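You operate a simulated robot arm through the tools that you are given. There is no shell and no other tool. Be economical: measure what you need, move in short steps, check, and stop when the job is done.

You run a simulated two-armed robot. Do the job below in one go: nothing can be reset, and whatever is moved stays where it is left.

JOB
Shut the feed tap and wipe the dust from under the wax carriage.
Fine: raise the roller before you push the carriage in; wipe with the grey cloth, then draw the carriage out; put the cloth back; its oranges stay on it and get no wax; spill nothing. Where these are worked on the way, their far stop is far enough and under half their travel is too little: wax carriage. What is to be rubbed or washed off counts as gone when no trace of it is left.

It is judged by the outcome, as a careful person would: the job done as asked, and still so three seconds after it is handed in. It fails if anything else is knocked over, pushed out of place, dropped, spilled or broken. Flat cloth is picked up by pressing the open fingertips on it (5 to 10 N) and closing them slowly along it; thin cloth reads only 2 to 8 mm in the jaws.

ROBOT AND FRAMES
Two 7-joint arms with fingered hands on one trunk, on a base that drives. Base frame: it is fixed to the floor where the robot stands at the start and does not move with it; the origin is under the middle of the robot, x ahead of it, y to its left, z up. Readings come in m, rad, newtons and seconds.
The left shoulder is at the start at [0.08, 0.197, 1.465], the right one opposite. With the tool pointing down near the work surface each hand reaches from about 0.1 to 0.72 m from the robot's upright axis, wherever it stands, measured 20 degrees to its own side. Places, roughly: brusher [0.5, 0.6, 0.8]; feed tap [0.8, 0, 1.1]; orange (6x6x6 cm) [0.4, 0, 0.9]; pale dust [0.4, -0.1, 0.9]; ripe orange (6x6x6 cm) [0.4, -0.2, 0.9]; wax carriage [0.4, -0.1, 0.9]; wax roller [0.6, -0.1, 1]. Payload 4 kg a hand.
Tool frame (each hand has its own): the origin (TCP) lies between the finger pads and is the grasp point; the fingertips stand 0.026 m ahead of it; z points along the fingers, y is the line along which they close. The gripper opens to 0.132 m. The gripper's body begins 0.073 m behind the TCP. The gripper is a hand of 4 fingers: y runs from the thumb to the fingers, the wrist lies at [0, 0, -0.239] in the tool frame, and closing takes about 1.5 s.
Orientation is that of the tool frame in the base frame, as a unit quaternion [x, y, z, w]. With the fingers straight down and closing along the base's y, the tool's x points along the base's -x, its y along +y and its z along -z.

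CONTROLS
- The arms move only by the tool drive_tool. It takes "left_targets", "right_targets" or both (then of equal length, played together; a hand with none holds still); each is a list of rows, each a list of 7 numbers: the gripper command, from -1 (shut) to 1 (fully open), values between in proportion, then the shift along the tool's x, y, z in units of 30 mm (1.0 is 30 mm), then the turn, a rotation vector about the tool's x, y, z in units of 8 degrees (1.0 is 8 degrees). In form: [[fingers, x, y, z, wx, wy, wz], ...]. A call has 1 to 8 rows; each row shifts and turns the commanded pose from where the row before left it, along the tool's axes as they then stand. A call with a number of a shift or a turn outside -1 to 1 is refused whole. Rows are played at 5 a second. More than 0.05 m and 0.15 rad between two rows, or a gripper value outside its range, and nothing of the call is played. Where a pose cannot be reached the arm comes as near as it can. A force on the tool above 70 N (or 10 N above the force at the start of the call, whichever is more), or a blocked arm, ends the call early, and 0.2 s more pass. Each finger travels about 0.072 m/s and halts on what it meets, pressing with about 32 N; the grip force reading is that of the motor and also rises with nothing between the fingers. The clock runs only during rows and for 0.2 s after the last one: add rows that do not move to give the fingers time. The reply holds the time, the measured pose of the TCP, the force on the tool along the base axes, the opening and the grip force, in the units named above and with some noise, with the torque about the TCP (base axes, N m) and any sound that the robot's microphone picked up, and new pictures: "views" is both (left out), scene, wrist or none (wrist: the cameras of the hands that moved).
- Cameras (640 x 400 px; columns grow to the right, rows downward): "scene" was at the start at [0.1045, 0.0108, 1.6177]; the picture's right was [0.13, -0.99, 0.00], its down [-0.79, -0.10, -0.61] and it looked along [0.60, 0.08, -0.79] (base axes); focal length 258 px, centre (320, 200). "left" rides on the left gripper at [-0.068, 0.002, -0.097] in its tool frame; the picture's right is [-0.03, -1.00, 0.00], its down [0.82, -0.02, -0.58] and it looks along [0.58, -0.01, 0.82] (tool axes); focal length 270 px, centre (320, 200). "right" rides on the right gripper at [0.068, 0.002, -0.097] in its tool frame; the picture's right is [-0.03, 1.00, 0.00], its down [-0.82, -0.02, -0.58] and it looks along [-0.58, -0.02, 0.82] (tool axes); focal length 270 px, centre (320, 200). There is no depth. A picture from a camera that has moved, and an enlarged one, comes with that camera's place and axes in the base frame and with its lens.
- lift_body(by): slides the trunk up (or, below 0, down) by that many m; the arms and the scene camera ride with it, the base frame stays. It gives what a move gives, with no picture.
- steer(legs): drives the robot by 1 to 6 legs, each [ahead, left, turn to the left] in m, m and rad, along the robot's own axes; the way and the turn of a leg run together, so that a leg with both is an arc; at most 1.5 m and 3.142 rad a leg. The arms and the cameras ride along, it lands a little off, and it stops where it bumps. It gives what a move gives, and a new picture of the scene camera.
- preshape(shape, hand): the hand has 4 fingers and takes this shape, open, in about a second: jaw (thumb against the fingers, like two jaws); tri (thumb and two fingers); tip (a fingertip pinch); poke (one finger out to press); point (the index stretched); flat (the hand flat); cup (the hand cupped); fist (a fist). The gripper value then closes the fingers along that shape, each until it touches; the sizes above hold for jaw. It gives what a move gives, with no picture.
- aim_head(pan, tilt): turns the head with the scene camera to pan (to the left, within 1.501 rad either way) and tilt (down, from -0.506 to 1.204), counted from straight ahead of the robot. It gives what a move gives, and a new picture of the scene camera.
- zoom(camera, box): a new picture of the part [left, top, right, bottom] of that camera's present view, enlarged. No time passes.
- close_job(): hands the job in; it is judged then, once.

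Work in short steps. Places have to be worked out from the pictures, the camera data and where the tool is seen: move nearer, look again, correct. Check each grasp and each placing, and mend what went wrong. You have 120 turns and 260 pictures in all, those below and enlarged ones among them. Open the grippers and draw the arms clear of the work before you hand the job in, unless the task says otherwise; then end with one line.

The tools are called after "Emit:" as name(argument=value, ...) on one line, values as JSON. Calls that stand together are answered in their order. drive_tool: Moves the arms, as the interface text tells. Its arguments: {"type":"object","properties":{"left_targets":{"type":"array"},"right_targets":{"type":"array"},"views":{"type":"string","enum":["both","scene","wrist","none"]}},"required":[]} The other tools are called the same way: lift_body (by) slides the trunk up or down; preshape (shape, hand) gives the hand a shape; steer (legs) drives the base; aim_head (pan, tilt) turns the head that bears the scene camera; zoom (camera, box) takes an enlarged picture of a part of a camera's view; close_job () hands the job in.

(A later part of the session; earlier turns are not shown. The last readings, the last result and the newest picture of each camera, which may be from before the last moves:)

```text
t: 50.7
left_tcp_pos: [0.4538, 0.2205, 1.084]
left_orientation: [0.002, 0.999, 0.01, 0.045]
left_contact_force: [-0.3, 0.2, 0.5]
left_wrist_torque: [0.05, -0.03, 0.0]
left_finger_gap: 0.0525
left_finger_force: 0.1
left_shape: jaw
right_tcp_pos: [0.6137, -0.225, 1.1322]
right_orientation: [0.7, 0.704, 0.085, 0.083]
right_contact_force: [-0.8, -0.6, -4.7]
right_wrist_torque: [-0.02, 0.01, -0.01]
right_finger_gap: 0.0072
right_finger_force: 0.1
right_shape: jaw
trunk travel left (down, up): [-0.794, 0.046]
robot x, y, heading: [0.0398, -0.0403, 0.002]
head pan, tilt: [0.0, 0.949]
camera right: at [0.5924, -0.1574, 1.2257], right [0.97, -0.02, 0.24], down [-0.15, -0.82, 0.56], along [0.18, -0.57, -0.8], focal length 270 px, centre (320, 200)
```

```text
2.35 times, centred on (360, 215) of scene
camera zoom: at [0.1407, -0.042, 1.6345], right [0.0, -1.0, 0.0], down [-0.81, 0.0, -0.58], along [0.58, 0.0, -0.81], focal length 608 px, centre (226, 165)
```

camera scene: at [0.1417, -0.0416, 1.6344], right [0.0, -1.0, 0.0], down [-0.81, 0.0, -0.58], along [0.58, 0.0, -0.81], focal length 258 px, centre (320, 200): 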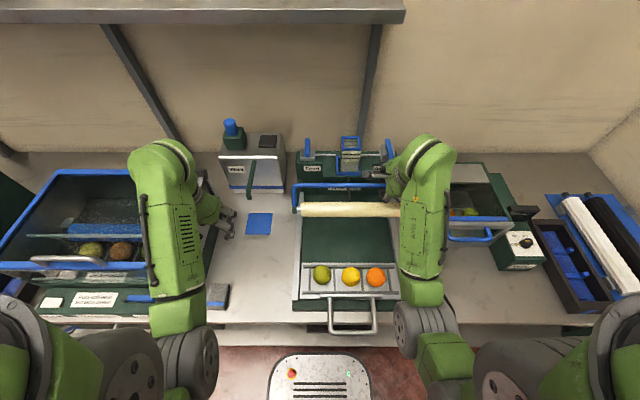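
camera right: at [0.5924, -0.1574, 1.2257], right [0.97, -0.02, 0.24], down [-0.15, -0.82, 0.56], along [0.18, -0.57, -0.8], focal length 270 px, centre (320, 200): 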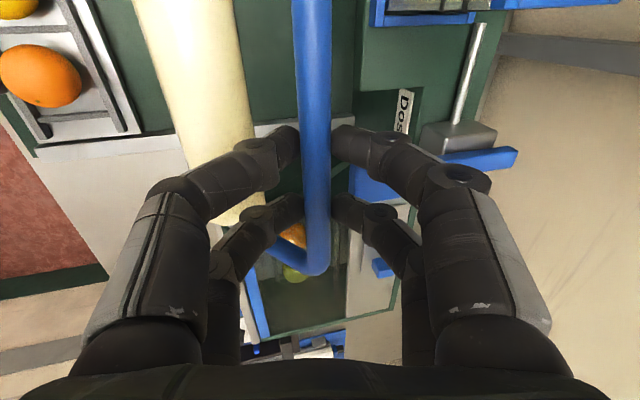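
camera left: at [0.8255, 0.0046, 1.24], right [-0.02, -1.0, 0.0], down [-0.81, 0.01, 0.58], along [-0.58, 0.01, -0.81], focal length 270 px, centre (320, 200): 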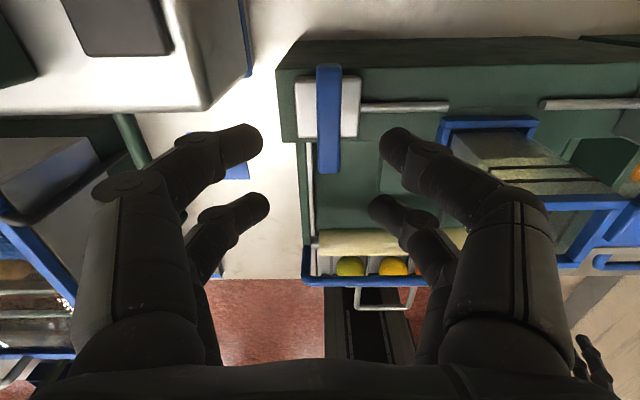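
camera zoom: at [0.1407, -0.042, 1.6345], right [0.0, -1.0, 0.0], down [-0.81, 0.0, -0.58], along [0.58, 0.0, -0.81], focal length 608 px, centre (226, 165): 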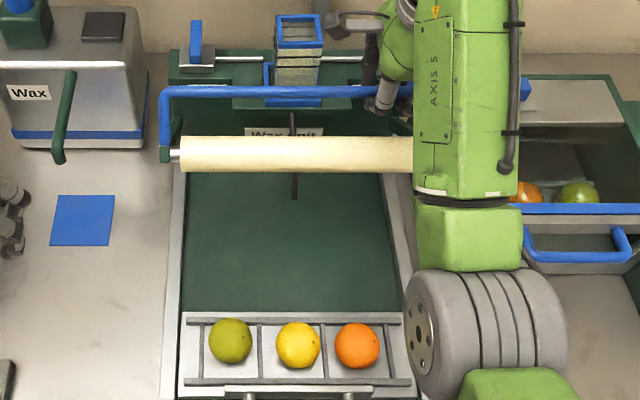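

Still no stop. I go one row further at a time, watching forces near the dose lever.

Emit:
drive_tool(right_targets=[[-0.9, 0, 0.81, -0.13, 1, 0, 0], [-0.9, 0, 0, 0, 0, 0, 0]], views="wrist")

Emit:
zoom(camera="scene", box=[280, 130, 440, 300])

```text
t: 51.3
left_tcp_pos: [0.4494, 0.2218, 1.0852]
left_orientation: [0.003, 0.999, 0.01, 0.047]
left_contact_force: [-0.8, -0.5, -0.1]
left_wrist_torque: [0.03, -0.04, 0.04]
left_finger_gap: 0.0525
left_finger_force: 0.0
left_shape: jaw
right_tcp_pos: [0.6312, -0.2252, 1.1444]
right_orientation: [0.704, 0.708, 0.037, 0.036]
right_contact_force: [-7.9, -0.1, -1.4]
right_wrist_torque: [-0.01, 0.13, 0.02]
right_finger_gap: 0.0214
right_finger_force: 30.3
right_shape: jaw
trunk travel left (down, up): [-0.794, 0.046]
robot x, y, heading: [0.0419, -0.0403, 0.007]
head pan, tilt: [0.0, 0.949]
camera right: at [0.6225, -0.1573, 1.2398], right [0.99, -0.02, 0.1], down [-0.07, -0.82, 0.57], along [0.07, -0.58, -0.81], focal length 270 px, centre (320, 200)
```

right: 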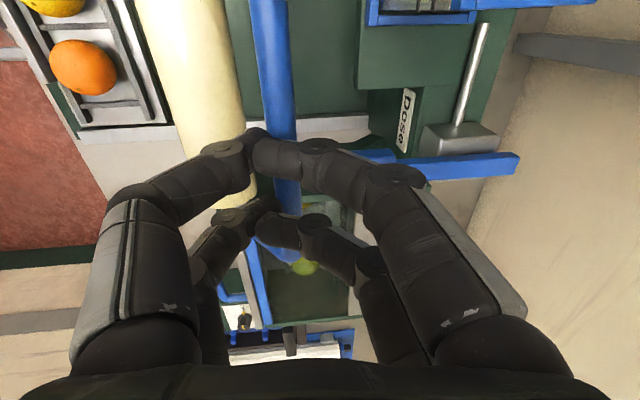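

```text
2.35 times, centred on (360, 215) of scene
camera zoom: at [0.1329, -0.0412, 1.635], right [0.0, -1.0, 0.0], down [-0.81, 0.0, -0.59], along [0.59, 0.0, -0.81], focal length 608 px, centre (226, 165)
```

zoom: 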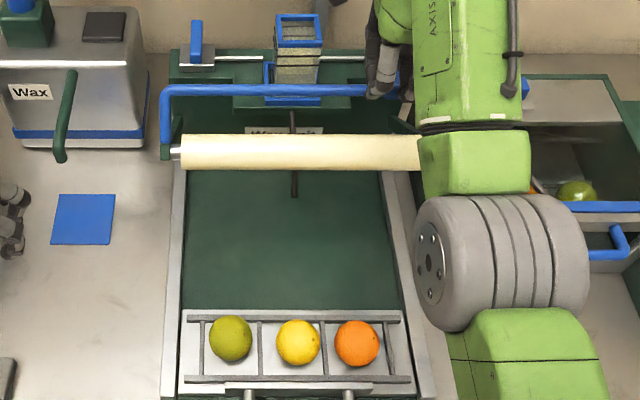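

The roller reached its stop and the fingers slid above the bar; it seems to stay. I open slightly and lift the hand away slowly, checking whether the roller stays up.

Emit:
drive_tool(right_targets=[[-0.9, 0, 0, -0.4, 0, 0, 0], [-0.9, 0, 0, -0.4, 0, 0, 0], [-0.9, 0, 0, 0, 0, 0, 0]], views="both")

Emit:
zoom(camera="scene", box=[280, 130, 440, 300])

```text
t: 52.1
left_tcp_pos: [0.4498, 0.2221, 1.0847]
left_orientation: [0.002, 0.999, 0.01, 0.045]
left_contact_force: [-0.1, 0.3, -1.1]
left_wrist_torque: [-0.01, -0.02, 0.03]
left_finger_gap: 0.0527
left_finger_force: 0.0
left_shape: jaw
right_tcp_pos: [0.633, -0.2256, 1.164]
right_orientation: [0.703, 0.71, 0.036, 0.036]
right_contact_force: [-0.4, 0.0, -0.2]
right_wrist_torque: [0.01, 0.01, 0.03]
right_finger_gap: 0.0186
right_finger_force: 32.0
right_shape: jaw
trunk travel left (down, up): [-0.794, 0.046]
robot x, y, heading: [0.0386, -0.0396, 0.004]
head pan, tilt: [0.0, 0.949]
camera scene: at [0.1384, -0.0412, 1.6347], right [0.0, -1.0, 0.0], down [-0.81, 0.0, -0.58], along [0.58, 0.0, -0.81], focal length 258 px, centre (320, 200)
camera right: at [0.624, -0.1567, 1.2613], right [0.99, -0.02, 0.1], down [-0.07, -0.82, 0.57], along [0.07, -0.58, -0.81], focal length 270 px, centre (320, 200)
```

scene: 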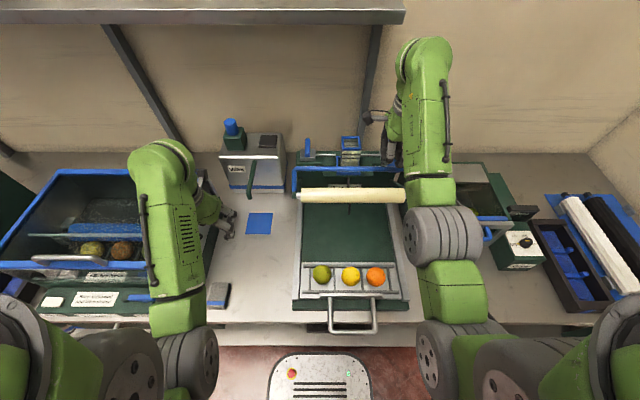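
right: 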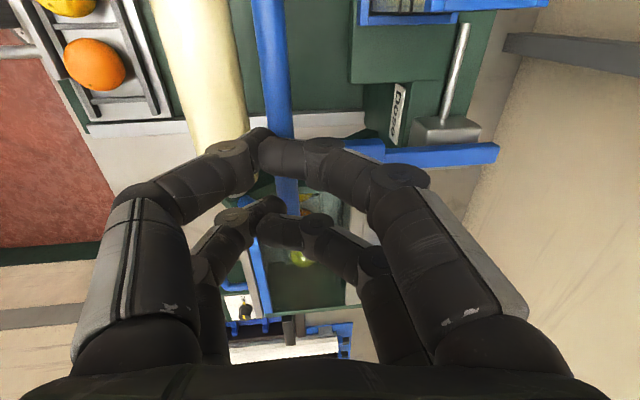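

```text
2.35 times, centred on (360, 215) of scene
camera zoom: at [0.1384, -0.0412, 1.6347], right [0.0, -1.0, 0.0], down [-0.81, 0.0, -0.58], along [0.58, 0.0, -0.81], focal length 608 px, centre (226, 165)
```

zoom: 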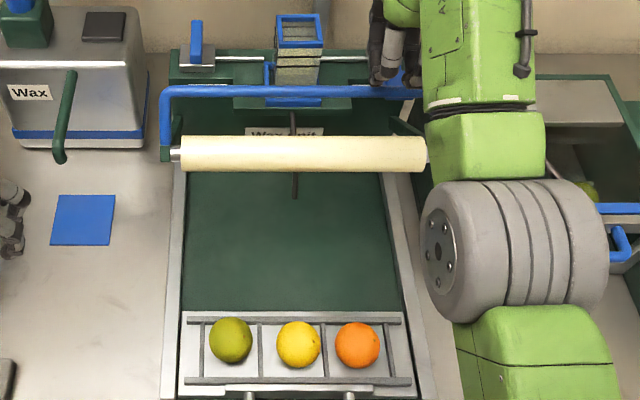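

The roller stays up with no contact. I retract the right hand upward and back, then restore its natural yaw.

Emit:
drive_tool(right_targets=[[-0.8, 0, 0, -1, 0, 0, 0], [-0.6, 0, 0, -0.8, 0, 0, 0], [-0.6, 0, -1, 0, 0, 0, 0], [-0.6, 0, -1, 0, 0, 0, 0], [-0.6, 0, -1, 0, 0, 0, 0], [-0.6, 0, -1, 0, 0, 0, 0], [-0.6, 0, -1, 0, 0, 0, 0], [-0.6, 0, -1, 0, 0, 0, 0]], views="none")

Emit:
drive_tool(right_targets=[[-0.6, 0, -1, 0, 0, 0, 0], [-0.6, 0, -1, 0, 0, 0, 0], [-0.6, 0, -1, 0, 0, 0, 0], [-0.6, 0, 0, 0, 0, 0, 0]], views="both")

```text
t: 53.9
left_tcp_pos: [0.4554, 0.2206, 1.0841]
left_orientation: [0.001, 0.999, 0.01, 0.044]
left_contact_force: [-0.8, 1.4, 1.2]
left_wrist_torque: [0.02, -0.02, 0.01]
left_finger_gap: 0.0525
left_finger_force: 0.1
left_shape: jaw
right_tcp_pos: [0.5412, -0.2226, 1.1295]
right_orientation: [0.704, 0.708, 0.035, 0.036]
right_contact_force: [-0.7, -0.6, 0.0]
right_wrist_torque: [0.0, -0.05, -0.02]
right_finger_gap: 0.0266
right_finger_force: 0.1
right_shape: jaw
right hand out of reach, approached as far as the arm can: row 3, 4, 5, 6, 7, 8
trunk travel left (down, up): [-0.794, 0.046]
robot x, y, heading: [0.0392, -0.0403, 0.0]
head pan, tilt: [0.0, 0.949]
```

```text
t: 54.9
left_tcp_pos: [0.4539, 0.2208, 1.0836]
left_orientation: [0.001, 0.999, 0.009, 0.045]
left_contact_force: [0.5, 0.5, -1.1]
left_wrist_torque: [0.03, 0.02, 0.03]
left_finger_gap: 0.0525
left_finger_force: 0.2
left_shape: jaw
right_tcp_pos: [0.4647, -0.2241, 1.0913]
right_orientation: [0.704, 0.709, 0.036, 0.035]
right_contact_force: [0.2, -0.2, -0.2]
right_wrist_torque: [0.01, 0.02, -0.01]
right_finger_gap: 0.0262
right_finger_force: 0.0
right_shape: jaw
right hand out of reach, approached as far as the arm can: row 1, 2, 3
trunk travel left (down, up): [-0.794, 0.046]
robot x, y, heading: [0.0352, -0.0437, 0.003]
head pan, tilt: [0.0, 0.949]
camera scene: at [0.1425, -0.041, 1.6344], right [0.0, -1.0, 0.0], down [-0.81, 0.0, -0.58], along [0.58, 0.0, -0.81], focal length 258 px, centre (320, 200)
camera right: at [0.4571, -0.1545, 1.1873], right [0.99, -0.02, 0.1], down [-0.07, -0.82, 0.57], along [0.07, -0.58, -0.81], focal length 270 px, centre (320, 200)
```

scene: 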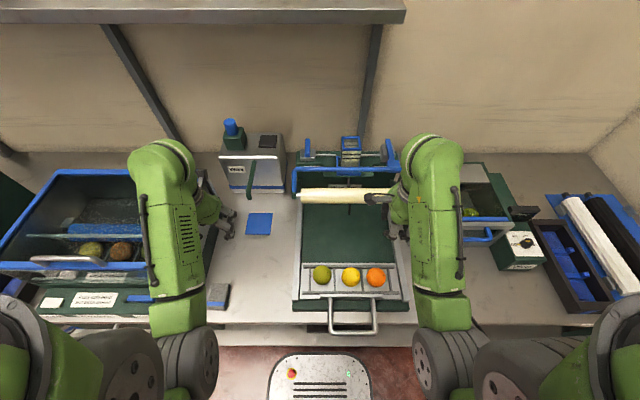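
right: 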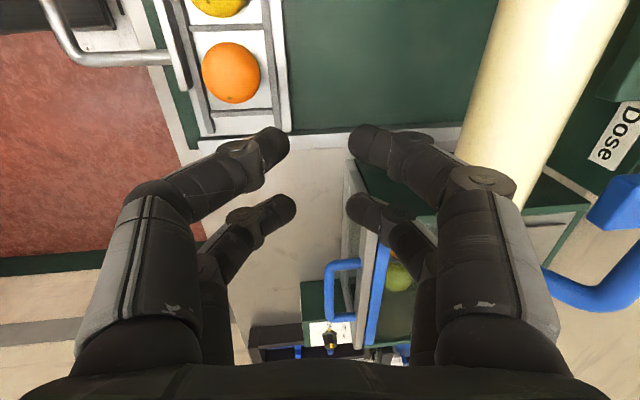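

The roller stays up and the hand is clear. The handle bar is at about (0.257, -0.127, 0.886), running along y; I straighten the tool and move above it with the same yaw.

Emit:
drive_tool(right_targets=[[-0.4, 0, -0.5, 0, 0.72, 0, 0], [-0.4, 0, -1, 0, 0, 0, 0], [-0.4, 0, -1, 0, 0, 0, 0], [-0.4, 0, -1, 0, 0, 0, 0], [-0.4, 0.6, -1, 0, 0, 0, 0], [-0.4, 0.8, -1, 0, 0, 0, 0], [-0.4, 0.8, -1, 0, 0, 0, 0], [-0.4, 0.8, -0.4, 0, 0, 0, 0]], views="both")

```text
t: 56.7
left_tcp_pos: [0.455, 0.2215, 1.0826]
left_orientation: [0.002, 0.999, 0.009, 0.044]
left_contact_force: [-0.3, -0.6, -0.9]
left_wrist_torque: [0.0, -0.01, 0.01]
left_finger_gap: 0.0525
left_finger_force: 0.1
left_shape: jaw
right_tcp_pos: [0.2778, -0.1312, 1.0288]
right_orientation: [0.705, 0.709, -0.001, -0.002]
right_contact_force: [0.9, 0.2, 0.2]
right_wrist_torque: [0.0, 0.01, 0.02]
right_finger_gap: 0.0395
right_finger_force: 0.1
right_shape: jaw
right hand out of reach, approached as far as the arm can: row 1, 2, 5, 6, 7
trunk travel left (down, up): [-0.794, 0.046]
robot x, y, heading: [0.0395, -0.0461, -0.001]
head pan, tilt: [0.0, 0.949]
camera scene: at [0.1423, -0.0412, 1.6344], right [0.0, -1.0, 0.0], down [-0.81, 0.0, -0.58], along [0.58, 0.0, -0.81], focal length 258 px, centre (320, 200)
camera right: at [0.2788, -0.0624, 1.1252], right [1.0, -0.02, 0.0], down [-0.01, -0.82, 0.58], along [-0.01, -0.58, -0.82], focal length 270 px, centre (320, 200)
```

scene: 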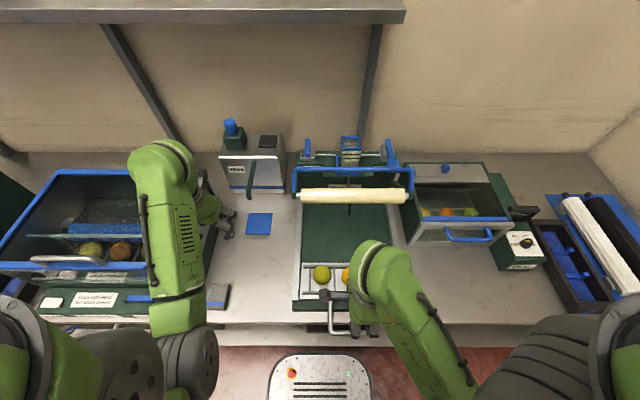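
right: 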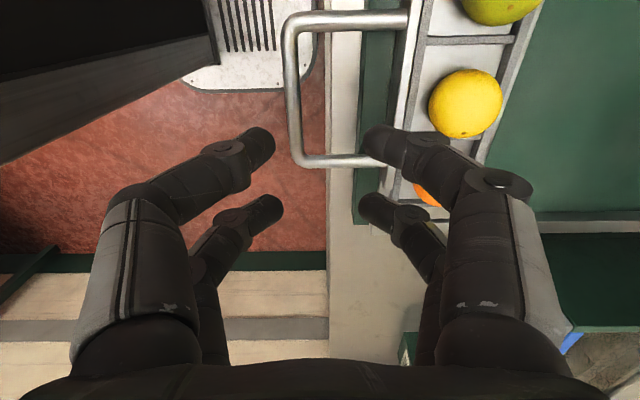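

Handle bar confirmed at x≈0.252, centre y≈-0.127. I shift 26 mm back, open a bit and descend.

Emit:
drive_tool(right_targets=[[0.0, 0, -0.87, 0, 0, 0, 0], [0.0, 0, 0, 1, 0, 0, 0], [0.0, 0, 0, 1, 0, 0, 0], [0.0, 0, 0, 1, 0, 0, 0], [0.0, 0, 0, 0, 0, 0, 0]], views="wrist")

```text
t: 57.9
left_tcp_pos: [0.4545, 0.2222, 1.085]
left_orientation: [0.003, 0.999, 0.009, 0.045]
left_contact_force: [0.7, 0.2, 0.2]
left_wrist_torque: [0.03, 0.01, 0.02]
left_finger_gap: 0.0524
left_finger_force: 0.0
left_shape: jaw
right_tcp_pos: [0.2537, -0.1304, 0.9354]
right_orientation: [0.704, 0.71, 0.001, -0.001]
right_contact_force: [0.2, 0.2, -1.1]
right_wrist_torque: [-0.03, 0.0, -0.02]
right_finger_gap: 0.0653
right_finger_force: 0.1
right_shape: jaw
right hand out of reach, approached as far as the arm can: row 1
trunk travel left (down, up): [-0.794, 0.046]
robot x, y, heading: [0.0375, -0.0441, 0.006]
head pan, tilt: [0.0, 0.949]
camera right: at [0.2547, -0.0615, 1.0315], right [1.0, -0.02, 0.0], down [-0.01, -0.82, 0.58], along [-0.01, -0.58, -0.82], focal length 270 px, centre (320, 200)
```

right: 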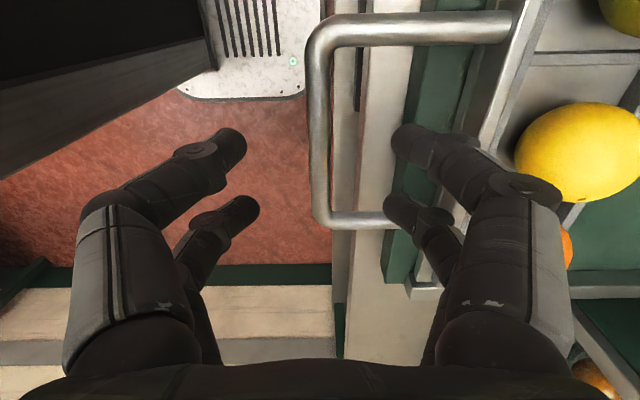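

Bar is centred. I narrow the gap and descend the last 40 mm, then close.

Emit:
drive_tool(right_targets=[[-0.35, 0, 0, 0, 0, 0, 0], [-0.35, 0, 0, 0, 0, 0, 0], [-0.35, 0, 0, 0.7, 0, 0, 0], [-0.35, 0, 0, 0.7, 0, 0, 0], [-0.7, 0, 0, 0, 0, 0, 0], [-0.9, 0, 0, 0, 0, 0, 0], [-0.9, 0, 0, 0, 0, 0, 0]], views="wrist")

```text
t: 59.5
left_tcp_pos: [0.4551, 0.2216, 1.0828]
left_orientation: [0.003, 0.999, 0.009, 0.044]
left_contact_force: [-0.4, -0.7, 0.0]
left_wrist_torque: [0.01, 0.03, -0.01]
left_finger_gap: 0.0526
left_finger_force: 0.1
left_shape: jaw
right_tcp_pos: [0.2531, -0.1294, 0.8921]
right_orientation: [0.704, 0.71, -0.002, -0.001]
right_contact_force: [1.5, 3.6, -15.1]
right_wrist_torque: [0.09, 0.01, -0.01]
right_finger_gap: 0.0067
right_finger_force: 32.1
right_shape: jaw
trunk travel left (down, up): [-0.794, 0.046]
robot x, y, heading: [0.0387, -0.0427, 0.001]
head pan, tilt: [0.0, 0.949]
camera right: at [0.255, -0.0612, 0.9874], right [1.0, -0.02, -0.01], down [-0.01, -0.82, 0.58], along [-0.02, -0.58, -0.82], focal length 270 px, centre (320, 200)
```

right: 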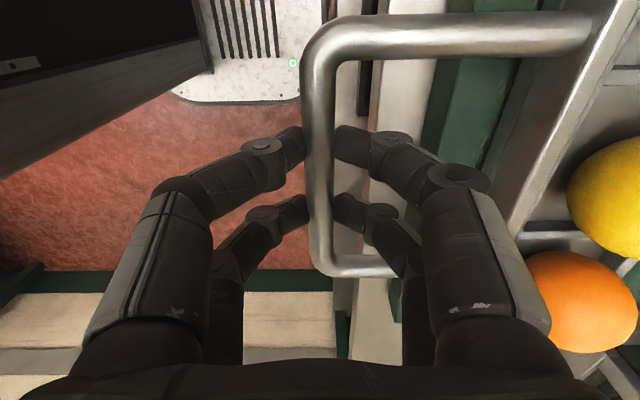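

The bar is caged between the fingers. I loosen slightly and push the carriage in slowly (+x), 8 cm first.

Emit:
drive_tool(right_targets=[[-0.7, 0, 0, 0, 0, 0, 0], [-0.7, 0, 0.2, 0, 0, 0, 0], [-0.7, 0, 0.3, 0, 0, 0, 0], [-0.7, 0, 0.4, 0, 0, 0, 0], [-0.7, 0, 0.5, 0, 0, 0, 0], [-0.7, 0, 0.5, 0, 0, 0, 0], [-0.7, 0, 0.5, 0, 0, 0, 0], [-0.7, 0, 0.3, 0, 0, 0, 0]], views="both")

```text
t: 61.3
left_tcp_pos: [0.4546, 0.2207, 1.0841]
left_orientation: [0.002, 0.999, 0.009, 0.044]
left_contact_force: [0.8, -1.0, -0.4]
left_wrist_torque: [-0.03, -0.03, 0.03]
left_finger_gap: 0.0525
left_finger_force: 0.0
left_shape: jaw
right_tcp_pos: [0.3348, -0.1283, 0.8915]
right_orientation: [0.704, 0.71, -0.002, -0.001]
right_contact_force: [0.6, -0.4, -0.3]
right_wrist_torque: [0.03, 0.0, -0.01]
right_finger_gap: 0.0195
right_finger_force: 0.1
right_shape: jaw
trunk travel left (down, up): [-0.794, 0.046]
robot x, y, heading: [0.0416, -0.0451, 0.002]
head pan, tilt: [0.0, 0.949]
camera scene: at [0.1425, -0.041, 1.6344], right [0.0, -1.0, 0.0], down [-0.81, 0.0, -0.58], along [0.58, 0.0, -0.81], focal length 258 px, centre (320, 200)
camera right: at [0.3365, -0.0612, 0.9881], right [1.0, -0.02, 0.0], down [-0.01, -0.82, 0.58], along [-0.01, -0.58, -0.82], focal length 270 px, centre (320, 200)
```

scene: 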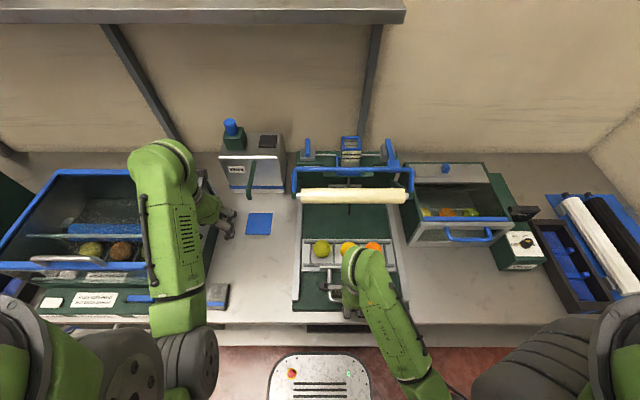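
right: 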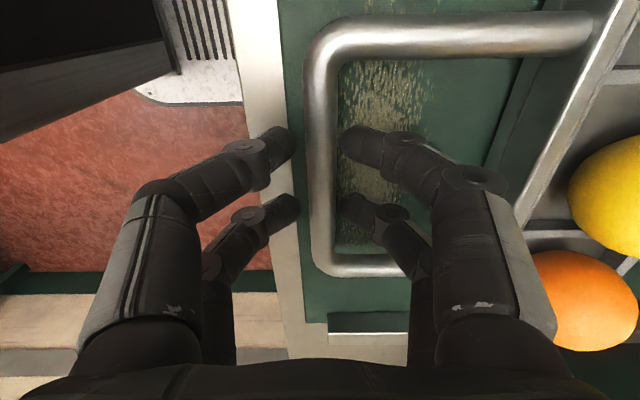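

Carriage slides freely; dust is appearing on the tray. I continue pushing 11 cm toward the far stop.

Emit:
drive_tool(right_targets=[[-0.7, 0, 0.3, 0, 0, 0, 0], [-0.7, 0, 0.5, 0, 0, 0, 0], [-0.7, 0, 0.5, 0, 0, 0, 0], [-0.7, 0, 0.5, 0, 0, 0, 0], [-0.7, 0, 0.5, 0, 0, 0, 0], [-0.7, 0, 0.5, 0, 0, 0, 0], [-0.7, 0, 0.4, 0, 0, 0, 0], [-0.7, 0, 0, 0, 0, 0, 0]], views="both")

```text
t: 63.1
left_tcp_pos: [0.4547, 0.2218, 1.0828]
left_orientation: [0.002, 0.999, 0.008, 0.044]
left_contact_force: [0.4, -0.1, -0.7]
left_wrist_torque: [-0.01, 0.02, 0.01]
left_finger_gap: 0.0526
left_finger_force: 0.0
left_shape: jaw
right_tcp_pos: [0.4293, -0.1283, 0.8919]
right_orientation: [0.705, 0.71, -0.001, 0.0]
right_contact_force: [0.5, 0.0, -1.0]
right_wrist_torque: [-0.02, 0.01, 0.02]
right_finger_gap: 0.0202
right_finger_force: 0.1
right_shape: jaw
trunk travel left (down, up): [-0.794, 0.046]
robot x, y, heading: [0.0363, -0.0418, 0.008]
head pan, tilt: [0.0, 0.949]
camera scene: at [0.1416, -0.0411, 1.6344], right [0.0, -1.0, 0.0], down [-0.81, 0.0, -0.58], along [0.58, 0.0, -0.81], focal length 258 px, centre (320, 200)
camera right: at [0.4317, -0.0602, 0.9884], right [1.0, -0.02, 0.0], down [-0.01, -0.82, 0.58], along [-0.01, -0.58, -0.82], focal length 270 px, centre (320, 200)
```

scene: 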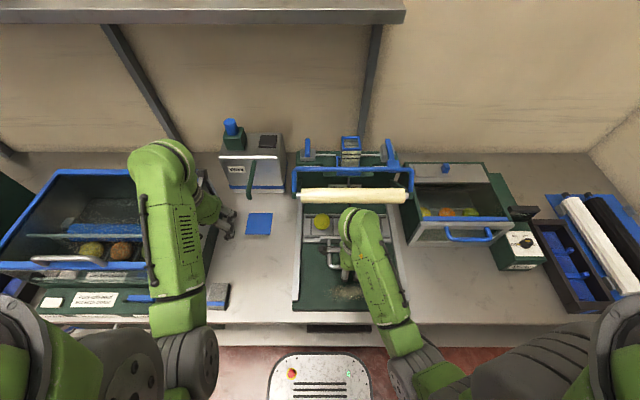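
right: 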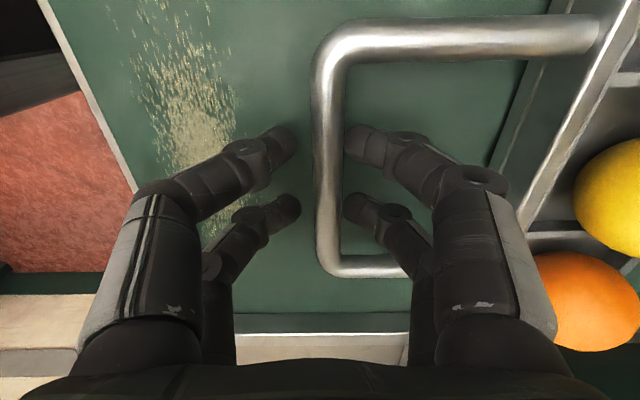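

No stop yet. I push further in small steps to find the far stop.

Emit:
drive_tool(right_targets=[[-0.7, 0, 0.3, 0, 0, 0, 0], [-0.7, 0, 0.3, 0, 0, 0, 0], [-0.7, 0, 0.3, 0, 0, 0, 0], [-0.7, 0, 0, 0, 0, 0, 0]], views="wrist")

Emit:
zoom(camera="scene", box=[280, 130, 440, 320])

```text
t: 64.1
left_tcp_pos: [0.4548, 0.2223, 1.0826]
left_orientation: [0.002, 0.999, 0.009, 0.044]
left_contact_force: [0.5, -0.3, 0.9]
left_wrist_torque: [0.01, -0.01, 0.01]
left_finger_gap: 0.0524
left_finger_force: 0.1
left_shape: jaw
right_tcp_pos: [0.4568, -0.1279, 0.8898]
right_orientation: [0.705, 0.71, -0.003, -0.002]
right_contact_force: [-3.8, 2.3, -6.6]
right_wrist_torque: [0.03, -0.04, -0.01]
right_finger_gap: 0.0156
right_finger_force: 14.9
right_shape: jaw
trunk travel left (down, up): [-0.794, 0.046]
robot x, y, heading: [0.0424, -0.0428, 0.006]
head pan, tilt: [0.0, 0.949]
camera right: at [0.4582, -0.0601, 0.9868], right [1.0, -0.02, 0.0], down [-0.01, -0.82, 0.58], along [-0.01, -0.58, -0.82], focal length 270 px, centre (320, 200)
```

right: 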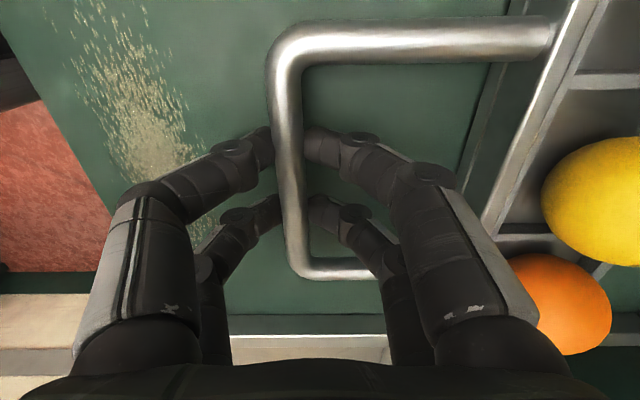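

```text
2.11 times, centred on (360, 225) of scene
camera zoom: at [0.1417, -0.0408, 1.6343], right [0.0, -1.0, 0.0], down [-0.81, 0.0, -0.58], along [0.58, 0.0, -0.81], focal length 544 px, centre (236, 147)
```

zoom: 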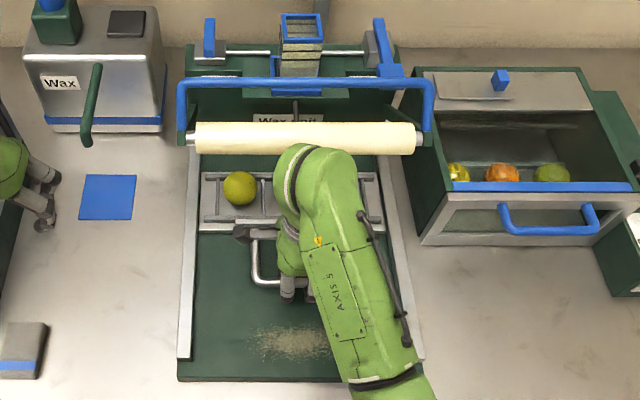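

The carriage reached its stop (fingers deflect, bar stays at x≈0.445). I relax, open and raise the right hand, then pull it back.

Emit:
drive_tool(right_targets=[[-0.6, 0, -0.3, 0, 0, 0, 0], [-0.35, 0, 0, 0, 0, 0, 0], [-0.35, 0, 0, 0, 0, 0, 0], [-0.35, 0, 0, -1, 0, 0, 0], [-0.35, 0, 0, -1, 0, 0, 0], [-0.35, 0, 0, -1, 0, 0, 0], [-0.35, 0, -0.5, -1, 0, 0, 0], [-0.35, -0.8, -1, 0, 0, 0, 0]], views="none")

Emit:
drive_tool(right_targets=[[-0.35, -1, -1, 0, 0, 0, 0], [-0.35, -1, -1, 0, 0, 0, 0], [-0.35, -1, -1, 0, 0, 0, 0], [-0.35, -1, -0.5, 0, 0, 0, 0], [-0.35, -1, 0, 0, 0, 0, 0], [-0.35, -1, 0, 0, 0, 0, 0], [-0.35, 0, 0, 0, 0, 0, 0]], views="scene")

Emit:
zoom(camera="scene", box=[200, 170, 440, 350])

```text
t: 65.9
left_tcp_pos: [0.4519, 0.2201, 1.0845]
left_orientation: [0.002, 0.999, 0.01, 0.045]
left_contact_force: [0.2, -0.1, 0.3]
left_wrist_torque: [0.0, -0.03, 0.02]
left_finger_gap: 0.0525
left_finger_force: 0.1
left_shape: jaw
right_tcp_pos: [0.4022, -0.1533, 1.0128]
right_orientation: [0.704, 0.71, 0.0, -0.001]
right_contact_force: [-0.7, -1.0, 0.5]
right_wrist_torque: [-0.01, 0.02, 0.02]
right_finger_gap: 0.0429
right_finger_force: 0.0
right_shape: jaw
trunk travel left (down, up): [-0.794, 0.046]
robot x, y, heading: [0.0374, -0.0406, 0.001]
head pan, tilt: [0.0, 0.949]
```

```text
t: 67.2
left_tcp_pos: [0.4553, 0.2217, 1.0853]
left_orientation: [0.002, 0.999, 0.01, 0.046]
left_contact_force: [0.2, -0.1, -1.1]
left_wrist_torque: [-0.02, 0.03, -0.03]
left_finger_gap: 0.0526
left_finger_force: 0.1
left_shape: jaw
right_tcp_pos: [0.3059, -0.263, 1.0089]
right_orientation: [0.616, 0.788, -0.004, -0.009]
right_contact_force: [-0.5, -0.1, -0.1]
right_wrist_torque: [0.02, 0.01, 0.02]
right_finger_gap: 0.0427
right_finger_force: 0.0
right_shape: jaw
trunk travel left (down, up): [-0.794, 0.046]
robot x, y, heading: [0.0427, -0.0393, 0.004]
head pan, tilt: [0.0, 0.949]
stopped in row 6 (right hand): the arm was blocked; the commanded pose is now the measured one
camera scene: at [0.1419, -0.0417, 1.6351], right [0.0, -1.0, 0.0], down [-0.81, 0.0, -0.58], along [0.58, 0.0, -0.81], focal length 258 px, centre (320, 200)
```

scene: 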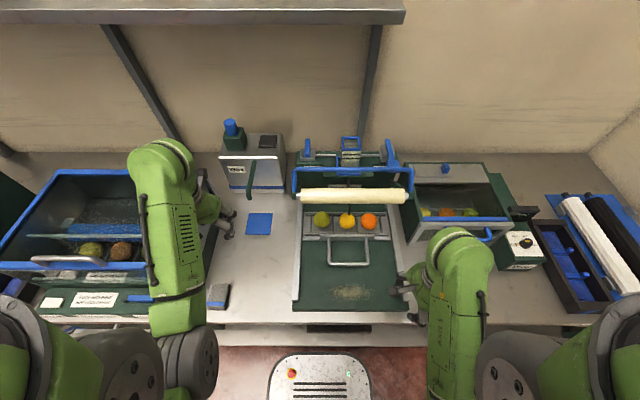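

```text
2.22 times, centred on (320, 260) of scene
camera zoom: at [0.1419, -0.0417, 1.6351], right [0.0, -1.0, 0.0], down [-0.81, 0.0, -0.58], along [0.58, 0.0, -0.81], focal length 574 px, centre (320, 67)
```

zoom: 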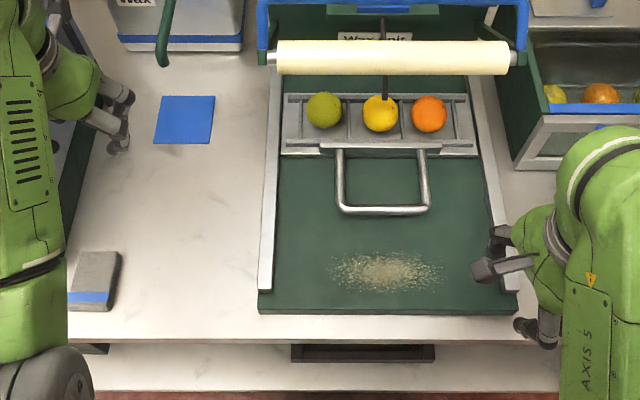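

Dust patch: x 0.335–0.40, y -0.045…-0.215. Cloth centre ≈(0.349, 0.249). I bring the left hand above the cloth, straightened, fingers opened.

Emit:
drive_tool(left_targets=[[0.3, 0, 0, 0, 0, 0.64, 0], [0.5, 0.9, 0.3, 0, 0, 0, 0], [0.5, 0.9, 0.3, 0.3, 0, 0, 0], [0.5, 0.9, 0.3, 0.6, 0, 0, 0], [0.5, 0.8, 0, 1, 0, 0, 0], [0.5, 0, 0, 0, 0, 0, 0]], views="both")

```text
t: 68.2
left_tcp_pos: [0.46, 0.2483, 1.1082]
left_orientation: [0.006, 0.994, 0.036, 0.1]
left_contact_force: [0.5, -0.2, -0.7]
left_wrist_torque: [0.01, 0.01, -0.01]
left_finger_gap: 0.0985
left_finger_force: 0.0
left_shape: jaw
left hand out of reach, approached as far as the arm can: row 1, 2
right_tcp_pos: [0.305, -0.2614, 1.0093]
right_orientation: [0.615, 0.788, -0.006, -0.007]
right_contact_force: [0.2, 0.3, 0.6]
right_wrist_torque: [0.03, -0.01, -0.02]
right_finger_gap: 0.0429
right_finger_force: 0.0
right_shape: jaw
trunk travel left (down, up): [-0.794, 0.046]
robot x, y, heading: [0.0366, -0.0441, 0.0]
head pan, tilt: [0.0, 0.949]
stopped in row 4 (left hand): the arm was blocked; the commanded pose is now the measured one
camera scene: at [0.1415, -0.0406, 1.6345], right [0.0, -1.0, 0.0], down [-0.81, 0.0, -0.58], along [0.58, 0.0, -0.81], focal length 258 px, centre (320, 200)
camera left: at [0.5075, 0.2417, 1.2144], right [0.02, -1.0, -0.07], down [-0.91, -0.05, 0.4], along [-0.4, 0.05, -0.91], focal length 270 px, centre (320, 200)
```

scene: 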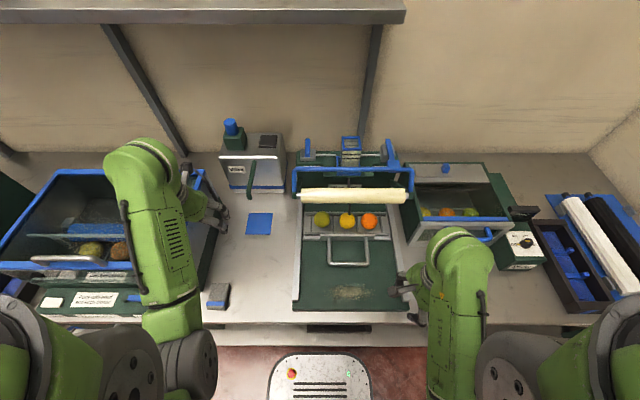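
left: 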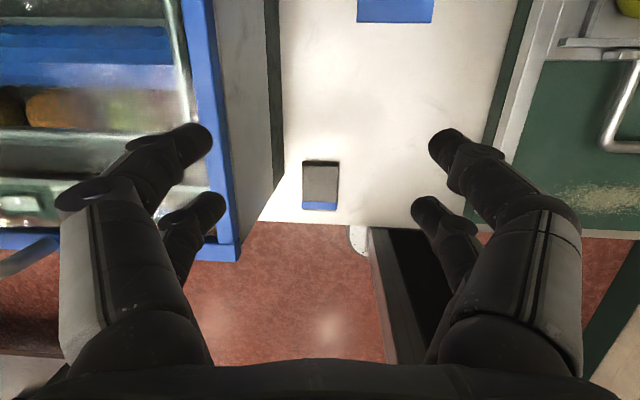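

The arm gets cramped near the body at this height. I shift slightly away from the brusher and go down first, undoing the tilt.

Emit:
drive_tool(left_targets=[[0.3, 0, -0.7, 0.5, 0, 0, 0], [0.2, 0, -0.3, 1, 0, 0.5, 0], [0.2, 0, 0, 1, 0, 0.5, 0], [0.2, 0, 0, 1, 0, 0.4, 0], [0.2, 0, 0, 0, 0, 0, 0]], views="none")

```text
t: 69.3
left_tcp_pos: [0.4722, 0.2248, 0.9997]
left_orientation: [0.004, 0.999, 0.036, -0.001]
left_contact_force: [0.1, -0.2, 0.2]
left_wrist_torque: [0.01, 0.0, -0.02]
left_finger_gap: 0.0795
left_finger_force: 0.0
left_shape: jaw
right_tcp_pos: [0.303, -0.2617, 1.0081]
right_orientation: [0.616, 0.788, -0.005, -0.009]
right_contact_force: [0.4, 0.0, 0.3]
right_wrist_torque: [-0.04, -0.01, 0.01]
right_finger_gap: 0.0428
right_finger_force: 0.0
right_shape: jaw
trunk travel left (down, up): [-0.794, 0.046]
robot x, y, heading: [0.0357, -0.0442, 0.003]
head pan, tilt: [0.0, 0.949]
```

Good. Now I remove the residual roll and move over the cloth at z≈1.0.

Emit:
drive_tool(left_targets=[[0.2, 0.8, 0.2, 0, 0.5, 0, 0], [0.2, 0.9, 0.2, 0, 0, 0, 0], [0.2, 0.9, 0.2, 0, 0, 0, 0], [0.2, 0.9, 0.2, 0, 0, 0, 0], [0.2, 0.6, 0, 0, 0, 0, 0], [0.2, 0, 0, 0, 0, 0, 0]], views="both")

```text
t: 70.3
left_tcp_pos: [0.4591, 0.2608, 1.0672]
left_orientation: [0.014, 0.995, 0.033, 0.098]
left_contact_force: [-0.5, -0.5, 0.3]
left_wrist_torque: [0.0, -0.03, -0.01]
left_finger_gap: 0.0794
left_finger_force: 0.0
left_shape: jaw
right_tcp_pos: [0.3047, -0.2614, 1.0091]
right_orientation: [0.616, 0.788, -0.006, -0.008]
right_contact_force: [-0.4, -0.2, 0.5]
right_wrist_torque: [-0.01, -0.02, 0.04]
right_finger_gap: 0.0428
right_finger_force: 0.0
right_shape: jaw
trunk travel left (down, up): [-0.794, 0.046]
robot x, y, heading: [0.0356, -0.0416, -0.003]
head pan, tilt: [0.0, 0.949]
stopped in row 4 (left hand): the arm was blocked; the commanded pose is now the measured one
camera scene: at [0.1424, -0.0409, 1.6353], right [0.0, -1.0, 0.0], down [-0.81, 0.0, -0.58], along [0.58, 0.0, -0.81], focal length 258 px, centre (320, 200)
camera left: at [0.5067, 0.2551, 1.1743], right [0.01, -1.0, -0.06], down [-0.91, -0.03, 0.41], along [-0.41, 0.06, -0.91], focal length 270 px, centre (320, 200)
```

scene: 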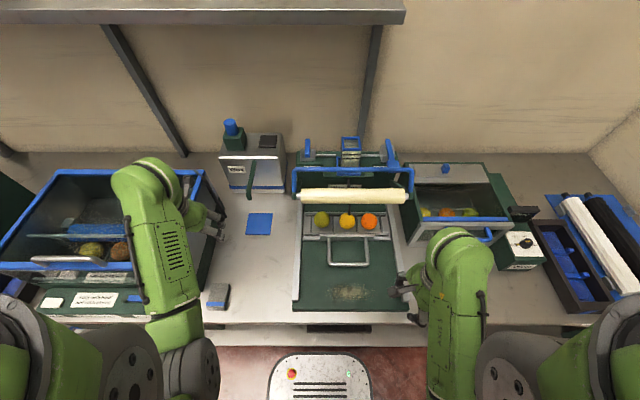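
left: 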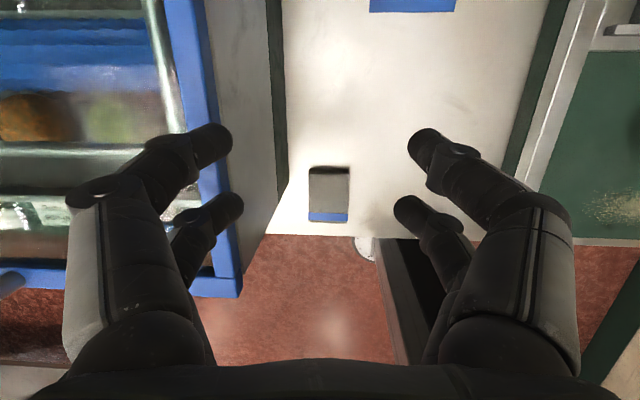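

Something blocks the left arm when moving back. I check around the elbow and the brusher panel.

Emit:
zoom(camera="scene", box=[20, 220, 260, 400])

```text
2.22 times, centred on (140, 310) of scene
camera zoom: at [0.1424, -0.0409, 1.6353], right [0.0, -1.0, 0.0], down [-0.81, 0.0, -0.58], along [0.58, 0.0, -0.81], focal length 574 px, centre (720, -44)
```

zoom: 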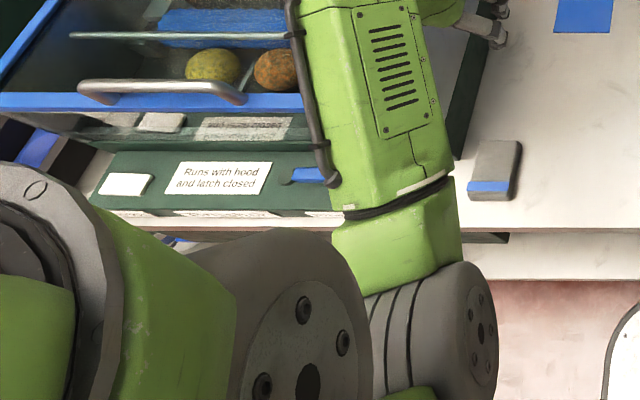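

Nothing disturbed, but the forearm is cramped beside the brusher. I back the base out, reconfigure the left arm in free space, and come in again with the cloth straight in front of it.

Emit:
steer(legs=[[0, -0.05, 0], [-0.4, 0, 0]])

```text
t: 73.3
left_tcp_pos: [0.0629, 0.2092, 1.0659]
left_orientation: [0.014, 0.995, 0.033, 0.098]
left_contact_force: [0.5, -0.2, -0.3]
left_wrist_torque: [0.02, -0.02, -0.01]
left_finger_gap: 0.0796
left_finger_force: 0.1
left_shape: jaw
right_tcp_pos: [-0.0928, -0.3138, 1.0075]
right_orientation: [0.616, 0.788, -0.006, -0.008]
right_contact_force: [0.4, 0.2, 0.2]
right_wrist_torque: [-0.01, -0.02, -0.05]
right_finger_gap: 0.0427
right_finger_force: 0.1
right_shape: jaw
trunk travel left (down, up): [-0.794, 0.046]
robot x, y, heading: [-0.3586, -0.0925, 0.004]
head pan, tilt: [0.0, 0.949]
camera scene: at [-0.2528, -0.0913, 1.6341], right [0.0, -1.0, 0.0], down [-0.81, 0.0, -0.58], along [0.58, 0.0, -0.81], focal length 258 px, centre (320, 200)
```

scene: 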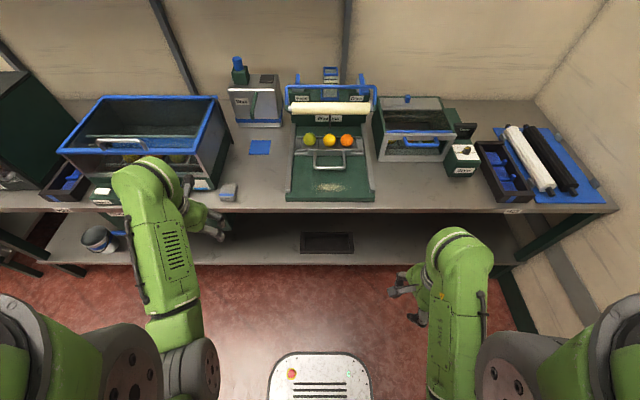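

Everything on the bench still stands. I reconfigure the left hand to its relaxed pose in front of the robot.

Emit:
drive_tool(left_targets=[[0.2, 0, -1, 1, 0.5, 0.5, 0], [0.2, 0, -1, 1, 0, 0.5, 0], [0.2, 0, -1, 0, 0, 0.4, 0], [0.2, 0, -1, 0, 0, 0, 0], [0.2, 0, -1, 0, 0, 0, 0], [0.2, 0, -1, 0, 0, 0, 0], [0.2, 0.5, -0.8, 0, 0, 0, 0], [0.2, 0.8, 0, 0, 0, 0, 0]], views="none")

Emit:
drive_tool(left_targets=[[0.2, 0.8, 0, 0, 0, 0, 0], [0.2, 0.8, 0, 0, 0, 0, 0], [0.2, 0.8, 0, 0, 0, 0, 0], [0.2, 0, 0, 0, 0, 0, 0]], views="scene")

```text
t: 75.1
left_tcp_pos: [0.0242, 0.0091, 1.0074]
left_orientation: [0.017, 1.0, -0.001, 0.002]
left_contact_force: [0.7, -0.8, 0.3]
left_wrist_torque: [0.0, -0.02, 0.01]
left_finger_gap: 0.0798
left_finger_force: 0.0
left_shape: jaw
right_tcp_pos: [-0.0946, -0.3136, 1.0086]
right_orientation: [0.616, 0.787, -0.004, -0.009]
right_contact_force: [-0.1, 0.7, -0.1]
right_wrist_torque: [-0.03, -0.01, -0.01]
right_finger_gap: 0.0426
right_finger_force: 0.2
right_shape: jaw
trunk travel left (down, up): [-0.794, 0.046]
robot x, y, heading: [-0.3615, -0.0946, 0.0]
head pan, tilt: [0.0, 0.949]
```

```text
t: 76.1
left_tcp_pos: [-0.0471, 0.0103, 1.0058]
left_orientation: [0.017, 1.0, -0.001, 0.002]
left_contact_force: [-0.3, 0.2, -0.5]
left_wrist_torque: [-0.02, 0.0, 0.03]
left_finger_gap: 0.0796
left_finger_force: 0.1
left_shape: jaw
right_tcp_pos: [-0.0928, -0.3138, 1.0079]
right_orientation: [0.616, 0.788, -0.005, -0.008]
right_contact_force: [-0.3, 0.6, -0.1]
right_wrist_torque: [-0.01, -0.02, 0.03]
right_finger_gap: 0.0426
right_finger_force: 0.2
right_shape: jaw
trunk travel left (down, up): [-0.794, 0.046]
robot x, y, heading: [-0.3605, -0.0933, 0.001]
head pan, tilt: [0.0, 0.949]
camera scene: at [-0.2554, -0.0925, 1.6344], right [0.0, -1.0, 0.0], down [-0.81, 0.0, -0.58], along [0.58, 0.0, -0.81], focal length 258 px, centre (320, 200)
```

scene: 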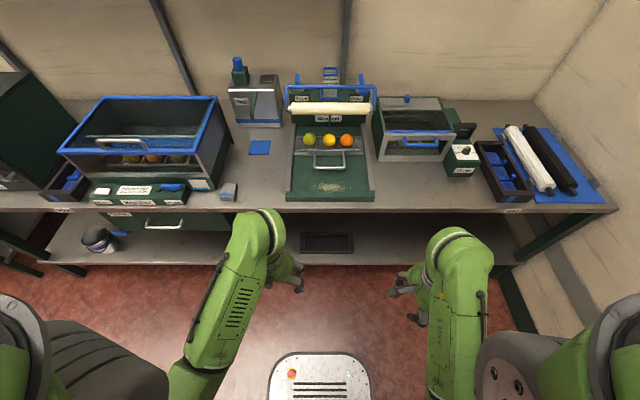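

I now drive so the cloth is right under the left hand (base to about (0.03, 0.144)).

Emit:
steer(legs=[[0, 0.237, 0], [0.385, 0, 0]])

Emit:
zoom(camera="left", box=[0, 0, 640, 400])

```text
t: 79.8
left_tcp_pos: [0.3312, 0.2486, 1.0069]
left_orientation: [0.017, 1.0, 0.0, 0.001]
left_contact_force: [-0.7, -0.1, 0.6]
left_wrist_torque: [0.0, 0.0, -0.01]
left_finger_gap: 0.0794
left_finger_force: 0.0
left_shape: jaw
right_tcp_pos: [0.2847, -0.0752, 1.0095]
right_orientation: [0.616, 0.788, -0.004, -0.007]
right_contact_force: [0.3, 0.0, -0.2]
right_wrist_torque: [-0.02, 0.0, 0.0]
right_finger_gap: 0.0426
right_finger_force: 0.0
right_shape: jaw
trunk travel left (down, up): [-0.794, 0.046]
robot x, y, heading: [0.0223, 0.1408, -0.002]
head pan, tilt: [0.0, 0.949]
camera scene: at [0.1199, 0.1462, 1.6347], right [0.0, -1.0, 0.0], down [-0.81, 0.0, -0.58], along [0.58, 0.0, -0.81], focal length 258 px, centre (320, 200)
```

scene: 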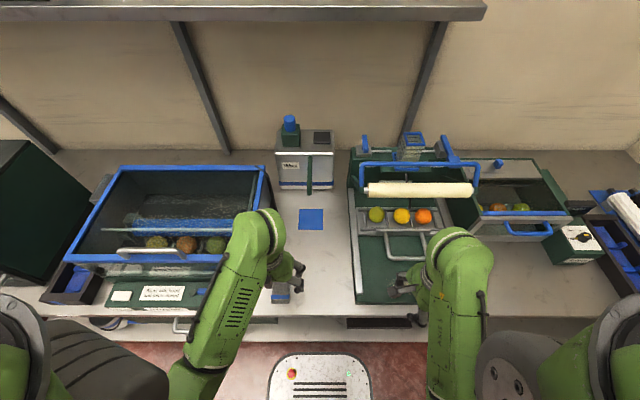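

```text
1.00 times, centred on (320, 200) of left (not enlarged: the box is as wide or as high as the picture)
camera zoom: at [0.3992, 0.2488, 1.1031], right [-0.01, -1.0, 0.0], down [-0.82, 0.01, 0.57], along [-0.57, 0.0, -0.82], focal length 270 px, centre (320, 200)
```

zoom: 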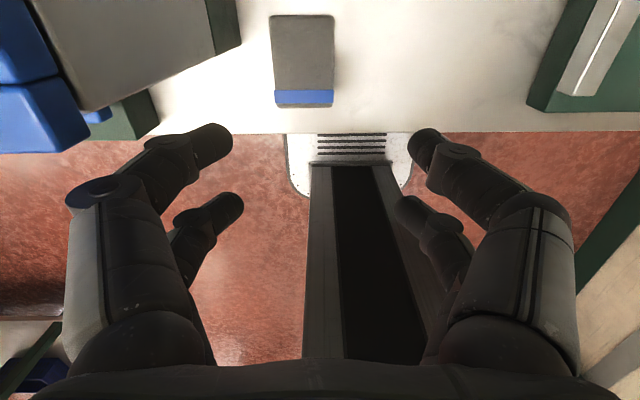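

Cloth: x 0.335–0.398, y 0.238–0.285. I move over its centre (0.366, 0.262) and descend to z≈0.915.

Emit:
drive_tool(left_targets=[[0.2, -0.6, 0.25, 0, 0, 0, 0], [0.2, -0.57, 0.2, 0, 0, 0, 0], [0.2, 0, 0, 1, 0, 0, 0], [0.2, 0, 0, 1, 0, 0, 0], [0.2, 0, 0, 1, 0, 0, 0], [0.2, 0, 0, 0, 0, 0, 0]], views="wrist")

Emit:
zoom(camera="scene", box=[220, 200, 380, 330])

```text
t: 81.2
left_tcp_pos: [0.3686, 0.257, 0.9176]
left_orientation: [0.018, 1.0, 0.001, 0.002]
left_contact_force: [-0.4, -25.8, 10.1]
left_wrist_torque: [1.51, -0.2, -0.51]
left_finger_gap: 0.0754
left_finger_force: 0.0
left_shape: jaw
right_tcp_pos: [0.2852, -0.079, 1.0068]
right_orientation: [0.616, 0.788, -0.003, -0.009]
right_contact_force: [1.4, 0.0, -0.1]
right_wrist_torque: [-0.01, 0.02, -0.01]
right_finger_gap: 0.0426
right_finger_force: 0.0
right_shape: jaw
trunk travel left (down, up): [-0.794, 0.046]
robot x, y, heading: [0.0185, 0.145, 0.001]
head pan, tilt: [0.0, 0.949]
camera left: at [0.4365, 0.2566, 1.0137], right [-0.01, -1.0, 0.0], down [-0.82, 0.01, 0.57], along [-0.57, 0.01, -0.82], focal length 270 px, centre (320, 200)
```

left: 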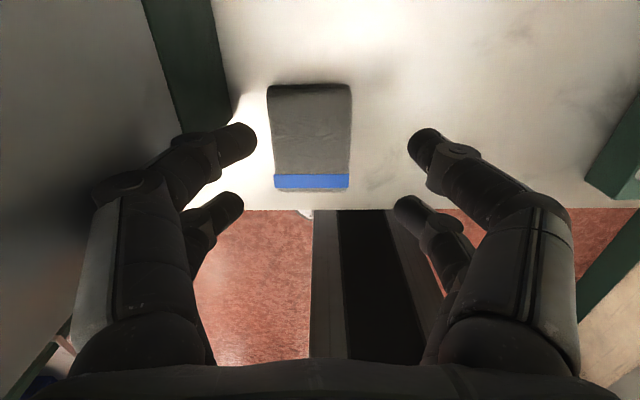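

```text
3.08 times, centred on (300, 265) of scene
camera zoom: at [0.1224, 0.1394, 1.6346], right [0.0, -1.0, 0.0], down [-0.81, 0.0, -0.58], along [0.58, 0.01, -0.81], focal length 795 px, centre (382, 0)
```

zoom: 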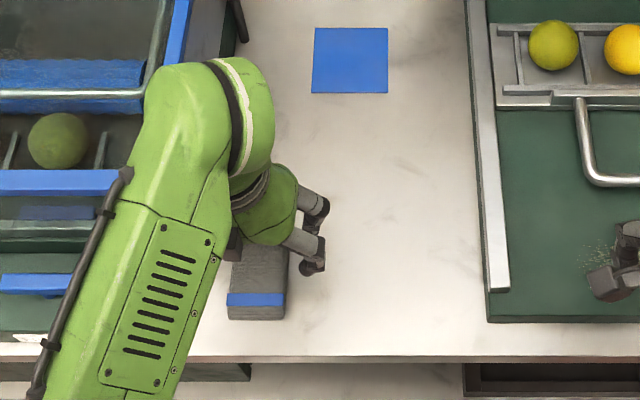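

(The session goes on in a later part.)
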